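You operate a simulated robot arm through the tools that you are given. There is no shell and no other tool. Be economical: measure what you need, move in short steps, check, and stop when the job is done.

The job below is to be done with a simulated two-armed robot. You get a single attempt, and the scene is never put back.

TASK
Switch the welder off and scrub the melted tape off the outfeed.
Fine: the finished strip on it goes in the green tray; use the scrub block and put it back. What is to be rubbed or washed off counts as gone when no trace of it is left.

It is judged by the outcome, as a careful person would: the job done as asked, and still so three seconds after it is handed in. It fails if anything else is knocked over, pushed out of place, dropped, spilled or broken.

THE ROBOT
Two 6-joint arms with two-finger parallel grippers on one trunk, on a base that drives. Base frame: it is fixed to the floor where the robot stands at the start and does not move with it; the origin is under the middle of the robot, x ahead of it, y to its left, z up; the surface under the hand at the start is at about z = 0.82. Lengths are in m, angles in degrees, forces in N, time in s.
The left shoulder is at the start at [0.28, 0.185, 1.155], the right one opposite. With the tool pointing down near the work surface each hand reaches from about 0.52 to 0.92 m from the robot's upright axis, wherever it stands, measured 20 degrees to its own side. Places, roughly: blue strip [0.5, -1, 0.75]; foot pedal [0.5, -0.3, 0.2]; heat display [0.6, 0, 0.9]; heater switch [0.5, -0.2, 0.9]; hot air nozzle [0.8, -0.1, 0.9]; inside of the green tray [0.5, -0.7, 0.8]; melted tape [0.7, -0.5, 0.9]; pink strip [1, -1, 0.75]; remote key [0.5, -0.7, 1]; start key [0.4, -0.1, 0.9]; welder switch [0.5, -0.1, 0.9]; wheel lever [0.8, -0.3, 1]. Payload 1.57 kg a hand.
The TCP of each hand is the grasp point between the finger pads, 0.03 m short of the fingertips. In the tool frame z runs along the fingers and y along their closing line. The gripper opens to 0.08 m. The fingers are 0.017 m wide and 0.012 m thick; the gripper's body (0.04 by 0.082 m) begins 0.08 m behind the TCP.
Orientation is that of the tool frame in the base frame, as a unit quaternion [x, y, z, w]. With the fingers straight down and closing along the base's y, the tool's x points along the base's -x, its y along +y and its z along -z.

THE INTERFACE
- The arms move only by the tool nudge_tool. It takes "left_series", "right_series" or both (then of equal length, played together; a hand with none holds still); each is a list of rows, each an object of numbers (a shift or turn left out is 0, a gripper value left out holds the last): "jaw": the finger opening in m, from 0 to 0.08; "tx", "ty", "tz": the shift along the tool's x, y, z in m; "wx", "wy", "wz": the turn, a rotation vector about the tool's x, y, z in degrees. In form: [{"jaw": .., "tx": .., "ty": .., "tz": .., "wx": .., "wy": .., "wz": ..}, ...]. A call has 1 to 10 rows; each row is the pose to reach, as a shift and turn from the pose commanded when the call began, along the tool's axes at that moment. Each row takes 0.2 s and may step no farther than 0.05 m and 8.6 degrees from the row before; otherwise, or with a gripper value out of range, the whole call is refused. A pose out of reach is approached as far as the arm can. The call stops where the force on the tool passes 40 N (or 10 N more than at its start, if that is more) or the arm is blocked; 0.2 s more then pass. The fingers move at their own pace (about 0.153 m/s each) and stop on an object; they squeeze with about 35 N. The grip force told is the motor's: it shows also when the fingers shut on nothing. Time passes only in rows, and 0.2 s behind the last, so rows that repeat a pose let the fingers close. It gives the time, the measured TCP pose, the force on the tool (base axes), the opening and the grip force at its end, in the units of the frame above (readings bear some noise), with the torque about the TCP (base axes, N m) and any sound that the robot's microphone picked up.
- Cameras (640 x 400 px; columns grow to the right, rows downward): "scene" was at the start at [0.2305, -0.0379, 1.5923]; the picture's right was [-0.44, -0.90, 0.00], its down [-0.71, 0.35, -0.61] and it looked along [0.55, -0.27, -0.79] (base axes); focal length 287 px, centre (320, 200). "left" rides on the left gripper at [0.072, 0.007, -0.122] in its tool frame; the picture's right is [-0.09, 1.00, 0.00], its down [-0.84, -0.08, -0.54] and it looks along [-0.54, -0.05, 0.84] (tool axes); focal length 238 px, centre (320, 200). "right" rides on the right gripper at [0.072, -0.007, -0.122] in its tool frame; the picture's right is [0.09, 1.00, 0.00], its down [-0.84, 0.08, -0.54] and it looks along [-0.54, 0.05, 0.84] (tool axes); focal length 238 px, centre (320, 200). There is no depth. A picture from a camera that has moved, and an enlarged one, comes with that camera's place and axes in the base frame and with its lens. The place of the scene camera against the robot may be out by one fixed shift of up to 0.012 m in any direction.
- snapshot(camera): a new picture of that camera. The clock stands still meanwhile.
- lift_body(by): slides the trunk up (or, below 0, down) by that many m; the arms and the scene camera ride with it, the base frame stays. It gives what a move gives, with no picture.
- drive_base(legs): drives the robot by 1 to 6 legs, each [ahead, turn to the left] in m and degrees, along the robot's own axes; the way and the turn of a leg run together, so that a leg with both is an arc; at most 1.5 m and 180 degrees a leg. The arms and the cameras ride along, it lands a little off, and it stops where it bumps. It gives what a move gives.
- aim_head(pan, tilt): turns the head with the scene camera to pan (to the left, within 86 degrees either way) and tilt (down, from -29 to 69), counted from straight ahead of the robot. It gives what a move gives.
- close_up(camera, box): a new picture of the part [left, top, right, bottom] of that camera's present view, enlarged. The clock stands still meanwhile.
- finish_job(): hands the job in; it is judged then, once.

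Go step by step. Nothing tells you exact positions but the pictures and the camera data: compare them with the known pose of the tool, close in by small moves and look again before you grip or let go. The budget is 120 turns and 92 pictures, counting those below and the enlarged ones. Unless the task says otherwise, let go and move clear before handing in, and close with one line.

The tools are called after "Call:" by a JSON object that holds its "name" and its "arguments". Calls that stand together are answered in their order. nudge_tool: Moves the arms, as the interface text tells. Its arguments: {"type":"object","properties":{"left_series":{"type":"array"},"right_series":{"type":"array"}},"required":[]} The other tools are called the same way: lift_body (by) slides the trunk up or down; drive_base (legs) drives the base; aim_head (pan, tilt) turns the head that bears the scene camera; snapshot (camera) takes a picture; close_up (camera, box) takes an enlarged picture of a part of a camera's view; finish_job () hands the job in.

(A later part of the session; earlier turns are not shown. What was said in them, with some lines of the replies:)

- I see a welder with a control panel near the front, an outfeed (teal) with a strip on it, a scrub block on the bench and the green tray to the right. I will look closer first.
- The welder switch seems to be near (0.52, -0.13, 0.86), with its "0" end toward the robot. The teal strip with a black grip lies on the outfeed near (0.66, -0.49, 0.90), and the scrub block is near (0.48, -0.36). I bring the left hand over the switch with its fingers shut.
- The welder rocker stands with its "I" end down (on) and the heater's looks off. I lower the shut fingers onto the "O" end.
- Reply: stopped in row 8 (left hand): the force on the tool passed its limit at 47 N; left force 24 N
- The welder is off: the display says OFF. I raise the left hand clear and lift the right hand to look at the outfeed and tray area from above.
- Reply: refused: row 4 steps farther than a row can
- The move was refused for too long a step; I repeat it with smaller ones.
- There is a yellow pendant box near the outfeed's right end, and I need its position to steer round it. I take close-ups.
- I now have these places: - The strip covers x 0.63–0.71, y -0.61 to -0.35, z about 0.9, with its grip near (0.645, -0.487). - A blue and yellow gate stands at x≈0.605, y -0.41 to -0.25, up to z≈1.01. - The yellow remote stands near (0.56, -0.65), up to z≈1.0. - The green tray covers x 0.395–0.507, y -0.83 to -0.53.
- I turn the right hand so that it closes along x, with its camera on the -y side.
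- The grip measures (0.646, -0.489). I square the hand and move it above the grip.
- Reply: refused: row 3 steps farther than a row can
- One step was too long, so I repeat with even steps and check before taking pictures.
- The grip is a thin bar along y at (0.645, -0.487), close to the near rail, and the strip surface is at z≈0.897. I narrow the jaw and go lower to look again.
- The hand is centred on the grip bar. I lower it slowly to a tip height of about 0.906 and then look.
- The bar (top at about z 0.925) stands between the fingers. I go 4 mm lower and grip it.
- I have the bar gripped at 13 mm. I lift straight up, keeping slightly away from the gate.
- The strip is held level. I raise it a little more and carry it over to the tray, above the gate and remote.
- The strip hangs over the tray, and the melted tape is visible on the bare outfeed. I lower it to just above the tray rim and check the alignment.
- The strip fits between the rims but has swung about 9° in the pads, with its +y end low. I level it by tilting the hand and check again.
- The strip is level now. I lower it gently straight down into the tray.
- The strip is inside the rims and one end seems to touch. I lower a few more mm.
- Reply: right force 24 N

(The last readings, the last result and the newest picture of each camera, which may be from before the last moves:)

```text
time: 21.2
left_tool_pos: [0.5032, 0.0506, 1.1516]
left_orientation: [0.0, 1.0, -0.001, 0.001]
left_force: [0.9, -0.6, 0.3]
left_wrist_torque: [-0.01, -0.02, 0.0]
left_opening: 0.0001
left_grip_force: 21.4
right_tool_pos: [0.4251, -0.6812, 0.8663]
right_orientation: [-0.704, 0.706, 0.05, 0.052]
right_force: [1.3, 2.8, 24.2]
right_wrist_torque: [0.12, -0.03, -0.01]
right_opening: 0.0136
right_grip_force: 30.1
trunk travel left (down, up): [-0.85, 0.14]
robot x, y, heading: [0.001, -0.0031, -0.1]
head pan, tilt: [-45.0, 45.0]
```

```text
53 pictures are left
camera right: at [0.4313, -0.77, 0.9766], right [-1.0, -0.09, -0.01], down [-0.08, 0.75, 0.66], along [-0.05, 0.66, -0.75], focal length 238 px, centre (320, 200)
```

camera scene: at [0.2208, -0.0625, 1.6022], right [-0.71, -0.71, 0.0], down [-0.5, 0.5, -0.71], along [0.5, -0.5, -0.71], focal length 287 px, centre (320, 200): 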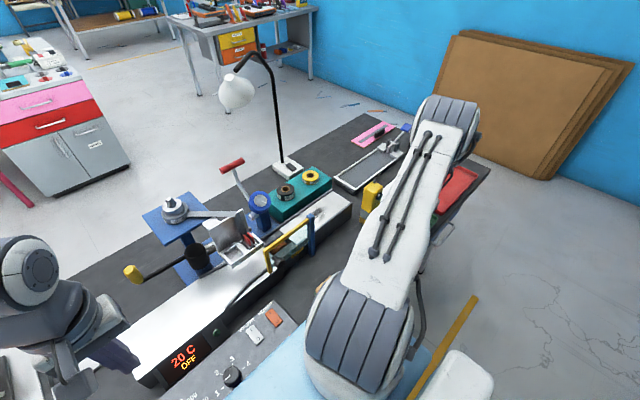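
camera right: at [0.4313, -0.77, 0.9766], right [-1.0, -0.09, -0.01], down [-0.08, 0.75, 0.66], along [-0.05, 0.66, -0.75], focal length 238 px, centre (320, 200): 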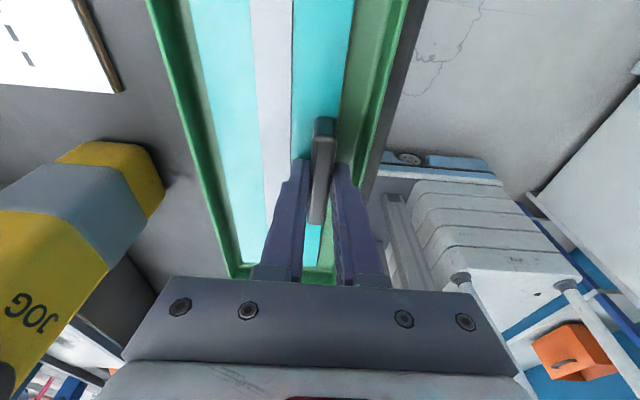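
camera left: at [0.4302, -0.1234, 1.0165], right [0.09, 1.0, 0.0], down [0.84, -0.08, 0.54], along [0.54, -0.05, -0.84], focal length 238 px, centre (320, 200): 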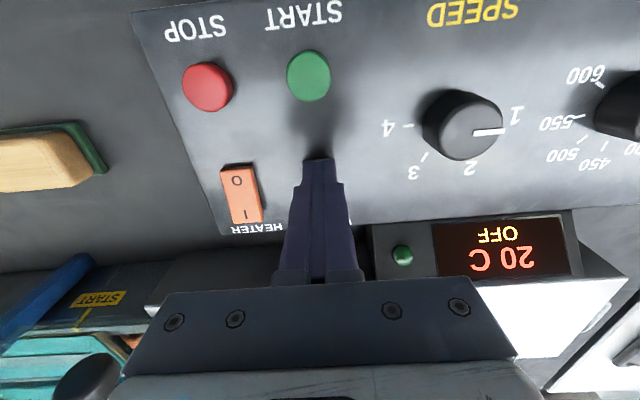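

The strip is on the tray floor. I ease off, open only to 20 mm so the finger stays clear of the rim, and rise straight up.

Call:
{"name": "nudge_tool", "arguments": {"right_series": [{"tz": -0.003, "tx": -0.0004}, {"jaw": 0.02, "tz": -0.003, "tx": -0.0004}, {"jaw": 0.02, "tz": -0.003, "tx": -0.0004}, {"jaw": 0.02, "tz": -0.02, "tx": -0.003}, {"jaw": 0.02, "tz": -0.04, "tx": -0.006}, {"jaw": 0.02, "tz": -0.08, "tx": -0.012}, {"jaw": 0.02, "tz": -0.12, "tx": -0.018}, {"jaw": 0.02, "tz": -0.16, "tx": -0.024}]}}

Call:
{"name": "snapshot", "arguments": {"camera": "right"}}

```text
time: 23.0
left_tool_pos: [0.5044, 0.0493, 1.1526]
left_orientation: [0.0, 1.0, -0.001, 0.0]
left_force: [-1.0, 0.6, 0.7]
left_wrist_torque: [0.01, 0.01, -0.04]
left_opening: 0.0001
left_grip_force: 21.7
right_tool_pos: [0.4237, -0.6816, 1.026]
right_orientation: [0.705, -0.705, -0.053, -0.052]
right_force: [0.8, 0.5, -0.5]
right_wrist_torque: [0.01, 0.03, 0.03]
right_opening: 0.0202
right_grip_force: 0.1
trunk travel left (down, up): [-0.85, 0.14]
robot x, y, heading: [0.0064, 0.0008, 0.0]
head pan, tilt: [-45.0, 45.0]
```

```text
52 pictures are left
camera right: at [0.4304, -0.7702, 1.1364], right [-1.0, -0.09, -0.01], down [-0.08, 0.75, 0.66], along [-0.05, 0.66, -0.75], focal length 238 px, centre (320, 200)
```

right: 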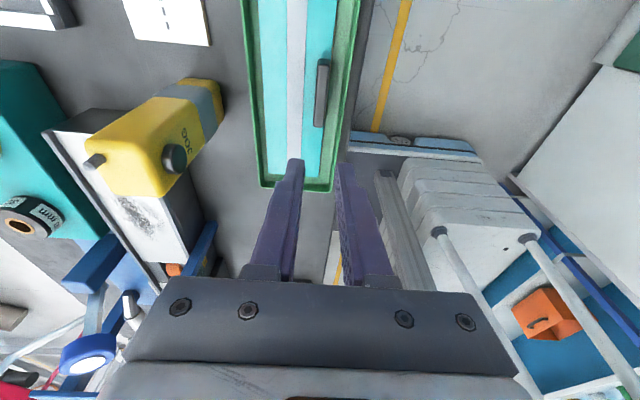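

The strip lies flat in the green tray. I rise, straighten the hand and move to look at the bare outfeed and scrub block.

Call:
{"name": "nudge_tool", "arguments": {"right_series": [{"tz": -0.0386, "tx": -0.0058}, {"tz": -0.0772, "tx": -0.0116, "wy": 2}, {"tz": -0.1, "tx": -0.045, "ty": -0.012, "wy": 4}, {"tz": -0.11, "tx": -0.08, "ty": -0.028, "wy": 6}, {"tz": -0.12, "tx": -0.12, "ty": -0.044, "wy": 8.5}, {"tz": -0.13, "tx": -0.16, "ty": -0.06, "wy": 8.5}, {"tz": -0.145, "tx": -0.2, "ty": -0.076, "wy": 8.5}]}}

Call:
{"name": "snapshot", "arguments": {"camera": "right"}}

```text
time: 24.6
left_tool_pos: [0.5036, 0.049, 1.1527]
left_orientation: [0.0, 1.0, -0.002, 0.0]
left_force: [0.7, 0.1, 0.9]
left_wrist_torque: [0.02, -0.04, 0.01]
left_opening: 0.0
left_grip_force: 21.1
right_tool_pos: [0.4999, -0.5023, 1.1981]
right_orientation: [0.707, -0.707, -0.001, 0.0]
right_force: [-0.6, -0.1, -0.8]
right_wrist_torque: [0.0, -0.02, 0.0]
right_opening: 0.0201
right_grip_force: 0.1
trunk travel left (down, up): [-0.85, 0.14]
robot x, y, heading: [0.0, 0.0015, -0.1]
head pan, tilt: [-45.0, 45.0]
```

```text
51 pictures are left
camera right: at [0.5077, -0.5738, 1.319], right [-1.0, -0.09, 0.0], down [-0.08, 0.84, 0.54], along [-0.05, 0.54, -0.84], focal length 238 px, centre (320, 200)
```

right: 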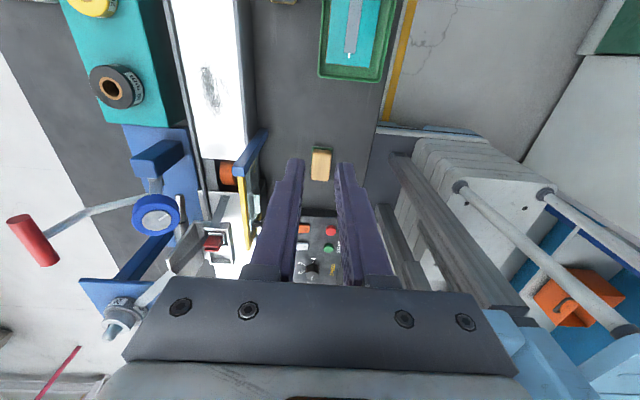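

Call:
{"name": "close_up", "arguments": {"camera": "right", "box": [160, 20, 340, 190]}}

```text
2.35 times, centred on (250, 105) of right
camera zoom: at [0.5077, -0.5738, 1.319], right [-1.0, -0.09, 0.0], down [-0.08, 0.84, 0.54], along [-0.05, 0.54, -0.84], focal length 561 px, centre (485, 424)
```

zoom: 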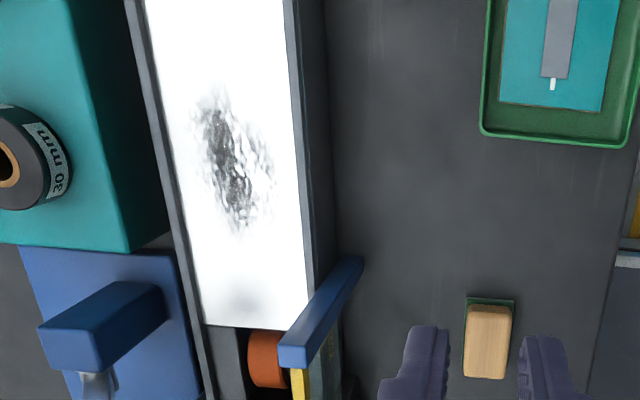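

The melted tape is a dark smear at about x 0.65–0.70, y -0.55 to -0.445 on the white outfeed. The scrub block lies near (0.486, -0.361) with its long side along y, so I go above it with the jaw open.

Call:
{"name": "nudge_tool", "arguments": {"right_series": [{"jaw": 0.07, "tx": -0.035, "ty": 0.004, "tz": 0.02}, {"jaw": 0.07, "tx": -0.07, "ty": 0.008, "tz": 0.05}, {"jaw": 0.07, "tx": -0.105, "ty": 0.012, "tz": 0.08}, {"jaw": 0.07, "tx": -0.141, "ty": 0.014, "tz": 0.11}, {"jaw": 0.07, "tx": -0.141, "ty": 0.014, "tz": 0.155}, {"jaw": 0.07, "tx": -0.141, "ty": 0.014, "tz": 0.2}, {"jaw": 0.07, "tx": -0.141, "ty": 0.014, "tz": 0.24}, {"jaw": 0.07, "tx": -0.141, "ty": 0.014, "tz": 0.26}]}}

Call:
{"name": "snapshot", "arguments": {"camera": "right"}}

Call:
{"name": "close_up", "arguments": {"camera": "right", "box": [230, 50, 410, 220]}}

```text
time: 26.4
left_tool_pos: [0.5042, 0.0504, 1.153]
left_orientation: [0.0, 1.0, -0.001, 0.0]
left_force: [-0.5, 0.3, -0.8]
left_wrist_torque: [0.0, -0.02, -0.01]
left_opening: 0.0
left_grip_force: 21.4
right_tool_pos: [0.4847, -0.364, 0.9384]
right_orientation: [0.708, -0.706, -0.001, 0.0]
right_force: [-0.2, 0.3, -0.3]
right_wrist_torque: [0.0, -0.02, 0.0]
right_opening: 0.0703
right_grip_force: 0.1
trunk travel left (down, up): [-0.85, 0.14]
robot x, y, heading: [0.0019, -0.0011, 0.2]
head pan, tilt: [-45.0, 45.0]
```

```text
49 pictures are left
camera right: at [0.4919, -0.4361, 1.0599], right [-1.0, -0.09, 0.0], down [-0.08, 0.84, 0.54], along [-0.05, 0.54, -0.84], focal length 238 px, centre (320, 200)
```

right: 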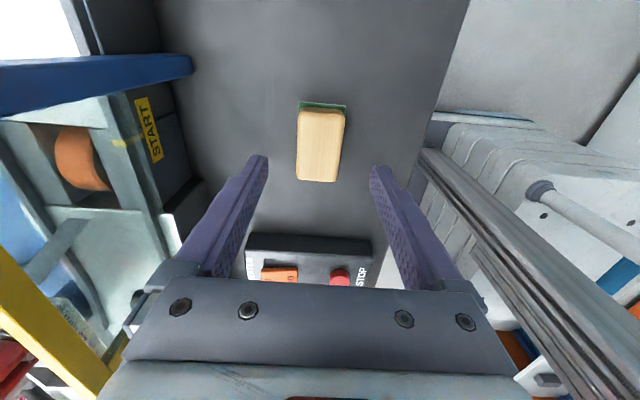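

```text
2.35 times, centred on (320, 135) of right
camera zoom: at [0.4919, -0.4361, 1.0599], right [-1.0, -0.09, 0.0], down [-0.08, 0.84, 0.54], along [-0.05, 0.54, -0.84], focal length 561 px, centre (320, 353)
```

zoom: 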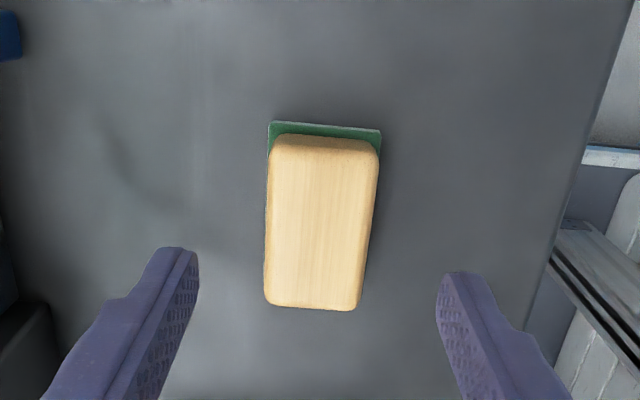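

The block lies straight between the fingers, about 42 by 67 mm. I lower to its wooden part and grip.

Call:
{"name": "nudge_tool", "arguments": {"right_series": [{"jaw": 0.07, "tx": -0.004, "tz": 0.03}, {"jaw": 0.07, "tx": -0.005, "tz": 0.06}, {"jaw": 0.07, "tx": -0.005, "tz": 0.072}, {"jaw": 0.07, "tx": -0.005, "tz": 0.077}, {"jaw": 0.0, "tx": -0.005, "tz": 0.077}, {"jaw": 0.0, "tx": -0.005, "tz": 0.077}, {"jaw": 0.0, "tx": -0.005, "tz": 0.077}]}}

Call:
{"name": "snapshot", "arguments": {"camera": "right"}}

```text
time: 28.0
left_tool_pos: [0.5047, 0.05, 1.151]
left_orientation: [0.001, 1.0, -0.001, 0.0]
left_force: [-0.4, 0.1, 0.5]
left_wrist_torque: [0.02, 0.01, 0.0]
left_opening: 0.0
left_grip_force: 21.2
right_tool_pos: [0.4867, -0.3581, 0.8628]
right_orientation: [-0.707, 0.707, 0.0, 0.0]
right_force: [0.1, -0.9, 0.6]
right_wrist_torque: [-0.03, 0.01, -0.03]
right_opening: 0.0399
right_grip_force: 35.3
trunk travel left (down, up): [-0.85, 0.14]
robot x, y, heading: [-0.0026, 0.0, 0.2]
head pan, tilt: [-45.0, 45.0]
```

```text
47 pictures are left
camera right: at [0.4931, -0.4299, 0.9849], right [-1.0, -0.09, 0.0], down [-0.08, 0.84, 0.54], along [-0.05, 0.54, -0.84], focal length 238 px, centre (320, 200)
```

right: 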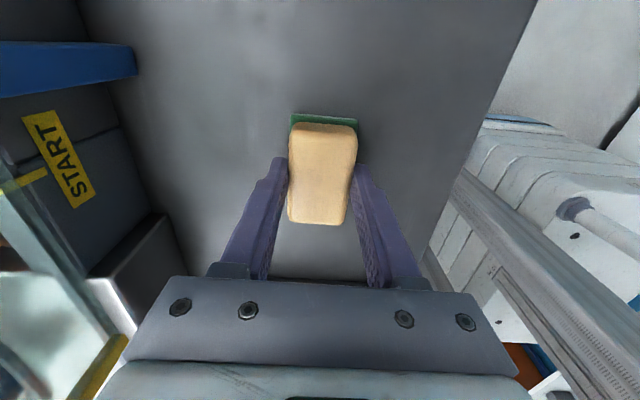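

The block is gripped at 40 mm; its home is TCP ≈ (0.486, -0.359, 0.8625). I lift it and carry it over the gate to above the smear.

Call:
{"name": "nudge_tool", "arguments": {"right_series": [{"tz": -0.04}, {"tz": -0.085}, {"tz": -0.13}, {"tz": -0.175, "tx": 0.01}, {"tz": -0.21, "tx": 0.04}, {"tz": -0.23, "tx": 0.08, "ty": -0.01}, {"tz": -0.23, "tx": 0.11, "ty": -0.045}, {"tz": -0.23, "tx": 0.13, "ty": -0.085}, {"tz": -0.23, "tx": 0.142, "ty": -0.13}, {"tz": -0.23, "tx": 0.142, "ty": -0.178}]}}

Call:
{"name": "nudge_tool", "arguments": {"right_series": [{"ty": -0.01, "tz": 0.03}, {"ty": -0.01, "tz": 0.07}, {"ty": -0.01, "tz": 0.1}]}}

Call:
{"name": "snapshot", "arguments": {"camera": "right"}}

Call:
{"name": "snapshot", "arguments": {"camera": "scene"}}

```text
time: 30.2
left_tool_pos: [0.5036, 0.0494, 1.1525]
left_orientation: [0.0, 1.0, -0.001, 0.0]
left_force: [0.6, -0.5, 0.2]
left_wrist_torque: [-0.02, -0.01, 0.04]
left_opening: 0.0
left_grip_force: 21.7
right_tool_pos: [0.6629, -0.499, 1.0931]
right_orientation: [-0.707, 0.707, -0.001, -0.001]
right_force: [0.0, -0.6, -0.5]
right_wrist_torque: [-0.01, 0.01, -0.03]
right_opening: 0.0402
right_grip_force: 34.7
trunk travel left (down, up): [-0.85, 0.14]
robot x, y, heading: [-0.0012, 0.0023, 0.3]
head pan, tilt: [-45.0, 45.0]
```

```text
time: 31.0
left_tool_pos: [0.5039, 0.0499, 1.1518]
left_orientation: [0.0, 1.0, -0.001, 0.0]
left_force: [0.5, 0.5, -0.4]
left_wrist_torque: [0.02, 0.0, -0.02]
left_opening: 0.0001
left_grip_force: 21.0
right_tool_pos: [0.6738, -0.4991, 0.9935]
right_orientation: [-0.707, 0.707, 0.0, 0.0]
right_force: [-0.3, 0.7, -0.8]
right_wrist_torque: [0.0, 0.0, 0.02]
right_opening: 0.0398
right_grip_force: 35.0
trunk travel left (down, up): [-0.85, 0.14]
robot x, y, heading: [-0.0032, -0.0015, -0.0]
head pan, tilt: [-45.0, 45.0]
```

```text
46 pictures are left
camera right: at [0.6812, -0.5714, 1.1153], right [-1.0, -0.09, 0.0], down [-0.08, 0.84, 0.54], along [-0.05, 0.54, -0.84], focal length 238 px, centre (320, 200)
```

right: 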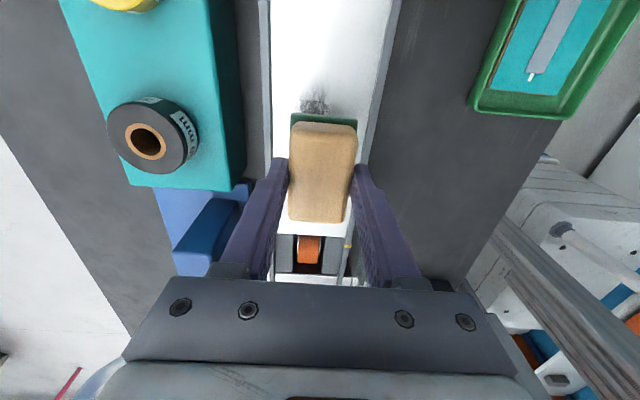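

```text
45 pictures are left
camera scene: at [0.221, -0.0624, 1.6022], right [-0.71, -0.71, 0.0], down [-0.5, 0.5, -0.71], along [0.5, -0.5, -0.71], focal length 287 px, centre (320, 200)
```

scene: 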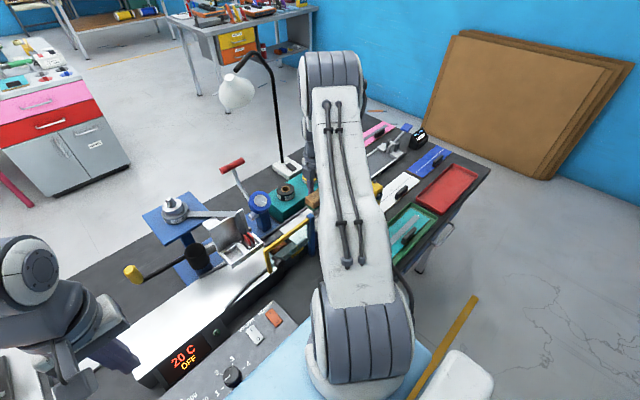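

The block is above the smear. I lower it until it just presses the outfeed.

Call:
{"name": "nudge_tool", "arguments": {"right_series": [{"tz": 0.03}, {"tz": 0.048}, {"tz": 0.054}, {"tz": 0.058}, {"tz": 0.06}, {"tz": 0.062}]}}

```text
time: 32.4
left_tool_pos: [0.502, 0.0499, 1.1538]
left_orientation: [0.002, 1.0, -0.001, 0.001]
left_force: [-0.2, -0.2, -0.1]
left_wrist_torque: [0.01, -0.01, 0.01]
left_opening: 0.0
left_grip_force: 21.3
right_tool_pos: [0.6731, -0.5007, 0.9336]
right_orientation: [-0.707, 0.707, -0.001, 0.001]
right_force: [-4.4, 1.5, 23.1]
right_wrist_torque: [0.49, 0.32, 0.02]
right_opening: 0.0399
right_grip_force: 35.4
trunk travel left (down, up): [-0.85, 0.14]
robot x, y, heading: [0.001, -0.0023, 0.1]
head pan, tilt: [-45.0, 45.0]
```

Contact is at about 23 N. I ease off a little and rub back and forth along the smear.

Call:
{"name": "nudge_tool", "arguments": {"right_series": [{"tx": 0.025, "tz": -0.0005}, {"tx": 0.045, "tz": -0.0005}, {"tx": 0.01, "tz": -0.0005}, {"tx": -0.03, "tz": -0.0005}, {"tx": -0.03, "ty": 0.008, "tz": -0.0005}, {"tx": 0.01, "ty": 0.008, "tz": -0.0005}, {"tx": 0.045, "ty": 0.008, "tz": -0.0005}, {"tx": 0.045, "ty": -0.008, "tz": -0.0005}, {"tx": 0.01, "ty": -0.008, "tz": -0.0005}, {"tx": -0.03, "ty": -0.008, "tz": -0.0005}]}}

Call:
{"name": "snapshot", "arguments": {"camera": "right"}}

```text
time: 34.6
left_tool_pos: [0.5034, 0.0484, 1.1533]
left_orientation: [0.001, 1.0, -0.001, 0.001]
left_force: [0.3, 0.1, -0.1]
left_wrist_torque: [0.01, 0.0, -0.01]
left_opening: 0.0
left_grip_force: 21.2
right_tool_pos: [0.6817, -0.4698, 0.9318]
right_orientation: [0.708, -0.706, 0.0, 0.0]
right_force: [-1.0, -1.3, 13.2]
right_wrist_torque: [-0.16, -0.13, 0.01]
right_opening: 0.0399
right_grip_force: 35.2
trunk travel left (down, up): [-0.85, 0.14]
robot x, y, heading: [-0.0003, 0.0011, 0.2]
head pan, tilt: [-45.0, 45.0]
```

```text
44 pictures are left
camera right: at [0.6884, -0.5407, 1.0537], right [-1.0, -0.09, 0.0], down [-0.08, 0.84, 0.54], along [-0.05, 0.54, -0.84], focal length 238 px, centre (320, 200)
```

right: 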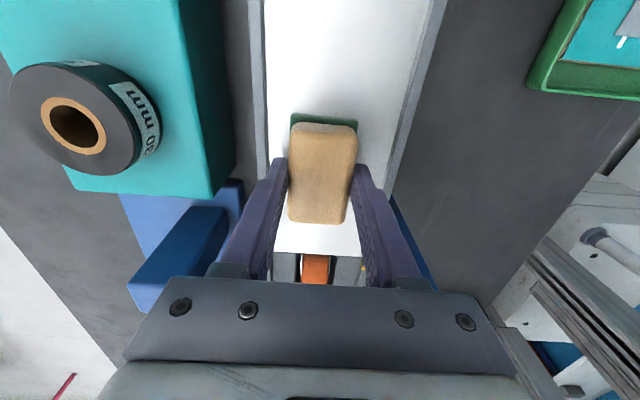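

That lifts the smear well. I make a second, wider pass and then lift to inspect.

Call:
{"name": "nudge_tool", "arguments": {"right_series": [{"tx": 0.04, "ty": -0.002}, {"tx": 0.085, "ty": -0.002}, {"tx": 0.085, "ty": 0.01}, {"tx": 0.04, "ty": 0.01}, {"tx": -0.005, "ty": 0.01}, {"tx": -0.005, "ty": 0.021}, {"tx": 0.04, "ty": 0.021}, {"tx": 0.085, "ty": 0.021}, {"tx": 0.085, "ty": 0.015, "tz": -0.03}, {"tx": 0.085, "ty": 0.01, "tz": -0.075}]}}

Call:
{"name": "nudge_tool", "arguments": {"right_series": [{"tz": -0.04}, {"tz": -0.08, "tx": 0.02, "ty": 0.02}, {"tz": -0.12, "tx": 0.02, "ty": 0.04}]}}

Call:
{"name": "snapshot", "arguments": {"camera": "right"}}

Call:
{"name": "snapshot", "arguments": {"camera": "scene"}}

```text
time: 36.8
left_tool_pos: [0.5037, 0.0493, 1.1523]
left_orientation: [0.0, 1.0, 0.0, 0.0]
left_force: [0.9, -0.9, 0.2]
left_wrist_torque: [0.0, -0.02, -0.02]
left_opening: 0.0
left_grip_force: 21.5
right_tool_pos: [0.6713, -0.5559, 1.0073]
right_orientation: [-0.707, 0.707, 0.002, 0.0]
right_force: [0.8, 1.2, -1.4]
right_wrist_torque: [-0.05, -0.01, 0.02]
right_opening: 0.0399
right_grip_force: 34.6
trunk travel left (down, up): [-0.85, 0.14]
robot x, y, heading: [0.0015, 0.0018, 0.1]
head pan, tilt: [-45.0, 45.0]
```

```text
time: 37.6
left_tool_pos: [0.5042, 0.0488, 1.1515]
left_orientation: [0.0, 1.0, -0.001, 0.0]
left_force: [-0.4, 0.1, 0.7]
left_wrist_torque: [0.01, 0.01, 0.0]
left_opening: 0.0
left_grip_force: 21.0
right_tool_pos: [0.6342, -0.5755, 1.1262]
right_orientation: [0.707, -0.707, 0.0, 0.0]
right_force: [-0.2, -0.1, -1.1]
right_wrist_torque: [0.01, 0.02, 0.0]
right_opening: 0.04
right_grip_force: 35.2
trunk travel left (down, up): [-0.85, 0.14]
robot x, y, heading: [-0.0003, 0.0037, -0.1]
head pan, tilt: [-45.0, 45.0]
```

```text
43 pictures are left
camera right: at [0.6424, -0.6476, 1.248], right [-1.0, -0.09, 0.0], down [-0.08, 0.84, 0.54], along [-0.05, 0.54, -0.84], focal length 238 px, centre (320, 200)
```

right: 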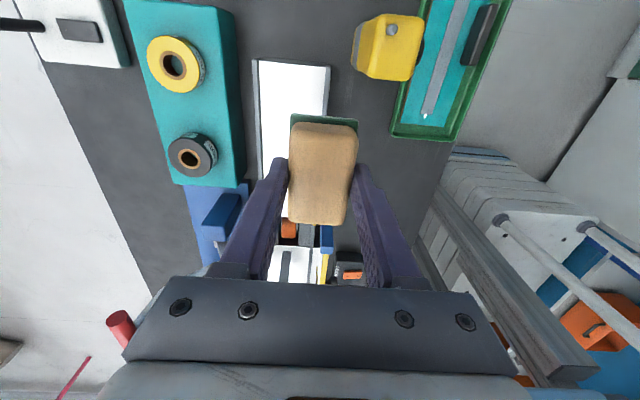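

```text
42 pictures are left
camera scene: at [0.2209, -0.0625, 1.6022], right [-0.71, -0.71, 0.0], down [-0.5, 0.5, -0.71], along [0.5, -0.5, -0.71], focal length 287 px, centre (320, 200)
```

scene: 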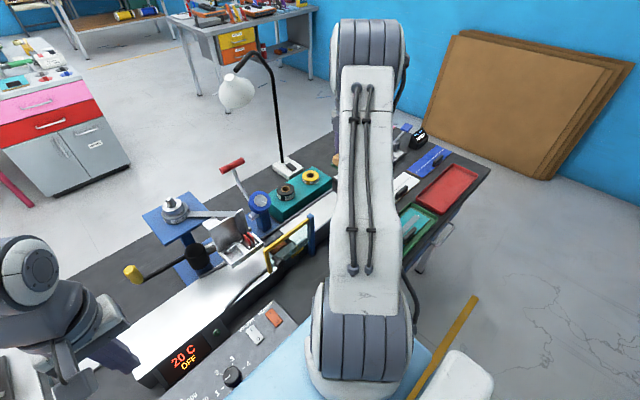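

The block hides the spot, so I move aside toward the robot to inspect the outfeed.

Call:
{"name": "nudge_tool", "arguments": {"right_series": [{"tz": -0.03, "tx": -0.015, "ty": 0.02}, {"tz": -0.05, "tx": -0.03, "ty": 0.055}, {"tz": -0.06, "tx": -0.045, "ty": 0.09}, {"tz": -0.07, "tx": -0.06, "ty": 0.13}]}}

Call:
{"name": "close_up", "arguments": {"camera": "right", "box": [160, 0, 300, 190]}}

```text
time: 38.6
left_tool_pos: [0.504, 0.0491, 1.1519]
left_orientation: [0.0, 1.0, -0.001, -0.001]
left_force: [-0.7, 0.2, 0.0]
left_wrist_torque: [-0.01, 0.02, -0.03]
left_opening: 0.0
left_grip_force: 21.5
right_tool_pos: [0.5038, -0.5147, 1.1959]
right_orientation: [0.708, -0.706, 0.0, -0.001]
right_force: [0.4, 0.7, -0.8]
right_wrist_torque: [0.0, 0.02, 0.02]
right_opening: 0.0399
right_grip_force: 34.9
trunk travel left (down, up): [-0.85, 0.14]
robot x, y, heading: [0.0035, -0.0005, -0.0]
head pan, tilt: [-45.0, 45.0]
```

```text
2.11 times, centred on (230, 95) of right
camera zoom: at [0.5107, -0.587, 1.3175], right [-1.0, -0.09, 0.0], down [-0.08, 0.84, 0.54], along [-0.05, 0.54, -0.84], focal length 502 px, centre (510, 421)
```

zoom: 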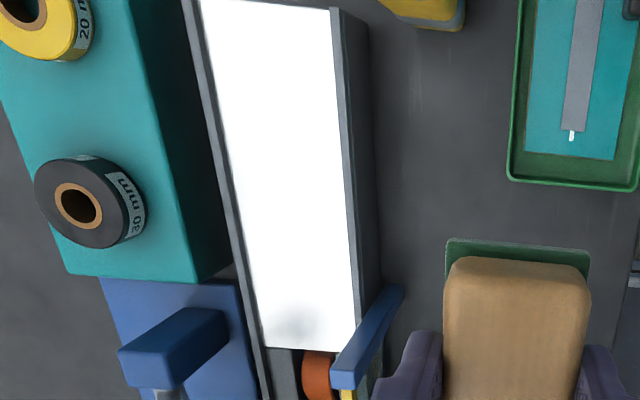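

The main smear is gone. A faint grey shade near the +y end might be only a shadow, so I look closer from another side.

Call:
{"name": "close_up", "arguments": {"camera": "scene", "box": [250, 170, 370, 270]}}

Call:
{"name": "close_up", "arguments": {"camera": "right", "box": [205, 100, 275, 160]}}

```text
4.00 times, centred on (310, 220) of scene
camera zoom: at [0.221, -0.0623, 1.6022], right [-0.71, -0.71, 0.0], down [-0.5, 0.5, -0.71], along [0.5, -0.5, -0.71], focal length 1148 px, centre (360, 120)
```

zoom: 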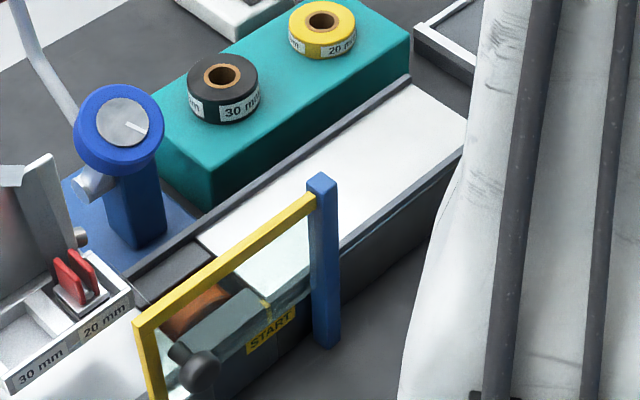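

```text
6.67 times, centred on (240, 130) of right
camera zoom: at [0.5107, -0.587, 1.3175], right [-1.0, -0.09, 0.0], down [-0.08, 0.84, 0.54], along [-0.05, 0.54, -0.84], focal length 1589 px, centre (853, 667)
```

zoom: 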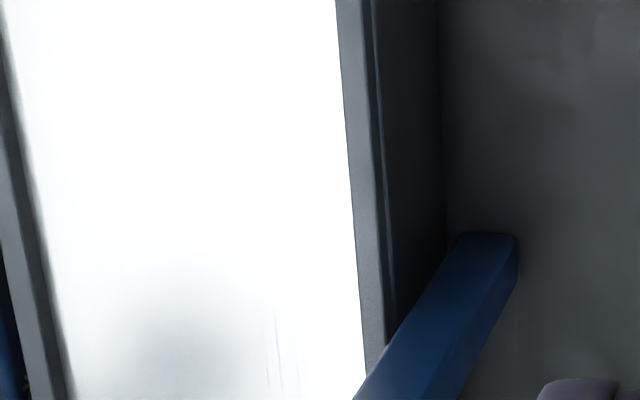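

Call:
{"name": "close_up", "arguments": {"camera": "scene", "box": [300, 185, 350, 225]}}

```text
10.00 times, centred on (325, 205) of scene
camera zoom: at [0.221, -0.0623, 1.6022], right [-0.71, -0.71, 0.0], down [-0.5, 0.5, -0.71], along [0.5, -0.5, -0.71], focal length 2869 px, centre (270, 150)
```

zoom: 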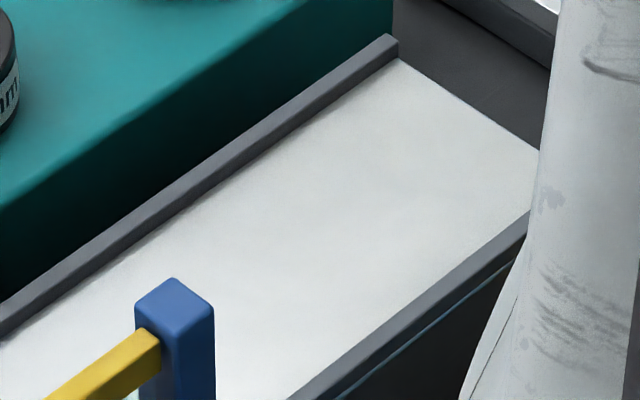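

The outfeed is clean, with no trace left. Now I bring the block back above its place at (0.486, -0.359).

Call:
{"name": "nudge_tool", "arguments": {"right_series": [{"tx": -0.04, "ty": 0.004, "tz": 0.02}, {"tx": -0.08, "ty": 0.008, "tz": 0.045}, {"tx": -0.118, "ty": 0.012, "tz": 0.075}, {"tx": -0.156, "ty": 0.017, "tz": 0.1}, {"tx": -0.156, "ty": 0.017, "tz": 0.145}, {"tx": -0.156, "ty": 0.017, "tz": 0.19}, {"tx": -0.156, "ty": 0.017, "tz": 0.235}, {"tx": -0.156, "ty": 0.017, "tz": 0.28}, {"tx": -0.156, "ty": 0.017, "tz": 0.315}]}}

Call:
{"name": "snapshot", "arguments": {"camera": "right"}}

```text
time: 40.6
left_tool_pos: [0.5032, 0.0493, 1.152]
left_orientation: [0.001, 1.0, -0.001, 0.0]
left_force: [0.4, -0.1, 0.7]
left_wrist_torque: [0.0, 0.0, 0.03]
left_opening: 0.0
left_grip_force: 21.6
right_tool_pos: [0.4857, -0.3589, 0.88]
right_orientation: [-0.707, 0.707, 0.0, 0.0]
right_force: [0.0, -0.3, -0.3]
right_wrist_torque: [0.03, -0.02, -0.02]
right_opening: 0.0399
right_grip_force: 35.0
trunk travel left (down, up): [-0.85, 0.14]
robot x, y, heading: [-0.0019, 0.0021, 0.2]
head pan, tilt: [-45.0, 45.0]
```

```text
37 pictures are left
camera right: at [0.4923, -0.4314, 1.0017], right [-1.0, -0.09, 0.0], down [-0.08, 0.84, 0.54], along [-0.05, 0.54, -0.84], focal length 238 px, centre (320, 200)
```

right: 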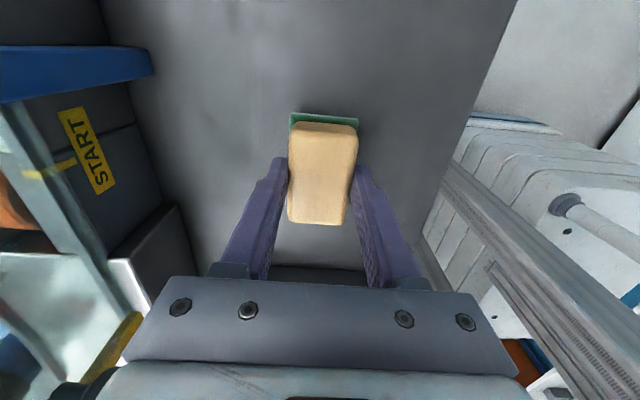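

I lower it the last 18 mm to its place.

Call:
{"name": "nudge_tool", "arguments": {"right_series": [{"tz": 0.01}, {"tz": 0.015}, {"tz": 0.018}]}}

```text
time: 41.4
left_tool_pos: [0.5036, 0.0485, 1.1525]
left_orientation: [0.001, 1.0, 0.0, 0.0]
left_force: [-0.5, 0.4, -0.1]
left_wrist_torque: [-0.01, 0.01, -0.01]
left_opening: 0.0002
left_grip_force: 21.4
right_tool_pos: [0.4856, -0.3593, 0.8636]
right_orientation: [-0.707, 0.707, 0.0, 0.0]
right_force: [-0.3, 0.8, 0.2]
right_wrist_torque: [-0.01, 0.01, -0.02]
right_opening: 0.0399
right_grip_force: 34.9
trunk travel left (down, up): [-0.85, 0.14]
robot x, y, heading: [0.0003, 0.0012, -0.2]
head pan, tilt: [-45.0, 45.0]
```

Call:
{"name": "nudge_tool", "arguments": {"right_series": [{"tz": 0.001}, {"tz": 0.002}]}}

```text
time: 42.0
left_tool_pos: [0.5032, 0.0494, 1.1516]
left_orientation: [0.001, 1.0, -0.001, 0.001]
left_force: [0.3, 0.7, -0.2]
left_wrist_torque: [0.02, 0.0, 0.0]
left_opening: 0.0
left_grip_force: 21.6
right_tool_pos: [0.485, -0.3588, 0.8618]
right_orientation: [0.707, -0.707, 0.001, 0.0]
right_force: [1.3, 3.2, 21.2]
right_wrist_torque: [0.18, 0.04, -0.04]
right_opening: 0.0401
right_grip_force: 35.3
trunk travel left (down, up): [-0.85, 0.14]
robot x, y, heading: [0.0003, -0.0011, -0.1]
head pan, tilt: [-45.0, 45.0]
```

The block now touches the bench. I ease off, release it and rise clear.

Call:
{"name": "nudge_tool", "arguments": {"right_series": [{"tz": -0.001}, {"jaw": 0.07, "tz": -0.001}, {"jaw": 0.07, "tz": -0.001}, {"jaw": 0.07, "tz": -0.03}, {"jaw": 0.07, "tz": -0.075}, {"jaw": 0.07, "tz": -0.12}, {"jaw": 0.07, "tz": -0.165}, {"jaw": 0.07, "tz": -0.21}, {"jaw": 0.07, "tz": -0.255}, {"jaw": 0.07, "tz": -0.3}]}}

Call:
{"name": "snapshot", "arguments": {"camera": "right"}}

```text
time: 44.2
left_tool_pos: [0.503, 0.05, 1.1518]
left_orientation: [0.001, 1.0, 0.0, 0.0]
left_force: [-0.8, 0.3, 0.1]
left_wrist_torque: [0.01, -0.02, 0.02]
left_opening: 0.0
left_grip_force: 21.5
right_tool_pos: [0.4831, -0.3619, 1.1607]
right_orientation: [-0.707, 0.707, 0.0, 0.0]
right_force: [-0.3, 0.3, 0.5]
right_wrist_torque: [0.03, 0.06, 0.02]
right_opening: 0.0698
right_grip_force: 0.0
trunk travel left (down, up): [-0.85, 0.14]
robot x, y, heading: [0.0001, -0.002, -0.2]
head pan, tilt: [-45.0, 45.0]
```

```text
36 pictures are left
camera right: at [0.491, -0.4326, 1.2826], right [-1.0, -0.09, 0.0], down [-0.08, 0.84, 0.54], along [-0.05, 0.54, -0.84], focal length 238 px, centre (320, 200)
```

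right: 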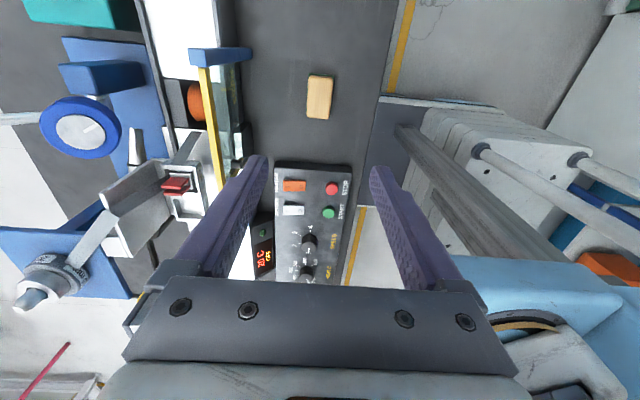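

The block is back in place and the hand is clear. I take a last look at the outfeed and panel.

Call:
{"name": "close_up", "arguments": {"camera": "right", "box": [130, 0, 350, 140]}}

Call:
{"name": "snapshot", "arguments": {"camera": "scene"}}

```text
2.86 times, centred on (240, 70) of right
camera zoom: at [0.491, -0.4326, 1.2826], right [-1.0, -0.09, 0.0], down [-0.08, 0.84, 0.54], along [-0.05, 0.54, -0.84], focal length 681 px, centre (549, 571)
```

zoom: 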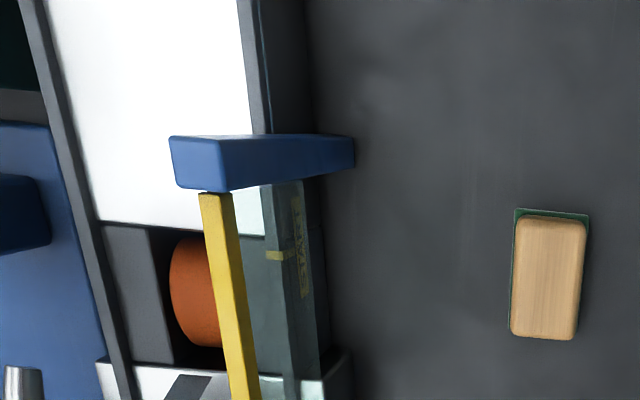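

```text
34 pictures are left
camera scene: at [0.2208, -0.0623, 1.6022], right [-0.71, -0.71, 0.0], down [-0.5, 0.5, -0.71], along [0.5, -0.5, -0.71], focal length 287 px, centre (320, 200)
```

scene: 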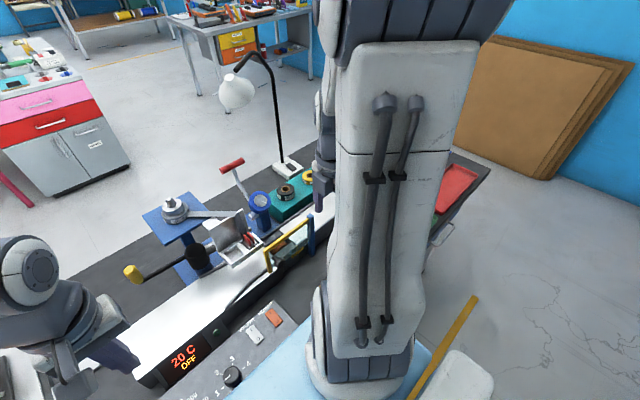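

The display reads OFF, the outfeed is clean, the strip is in the green tray and the block is back, so I hand in.

Call:
{"name": "finish_job", "arguments": {}}

```text
The job is handed in.
```

The job is done and handed in: the welder is off, the melted tape is scrubbed off the outfeed, the finished strip is in the green tray, and the scrub block is back in its place.
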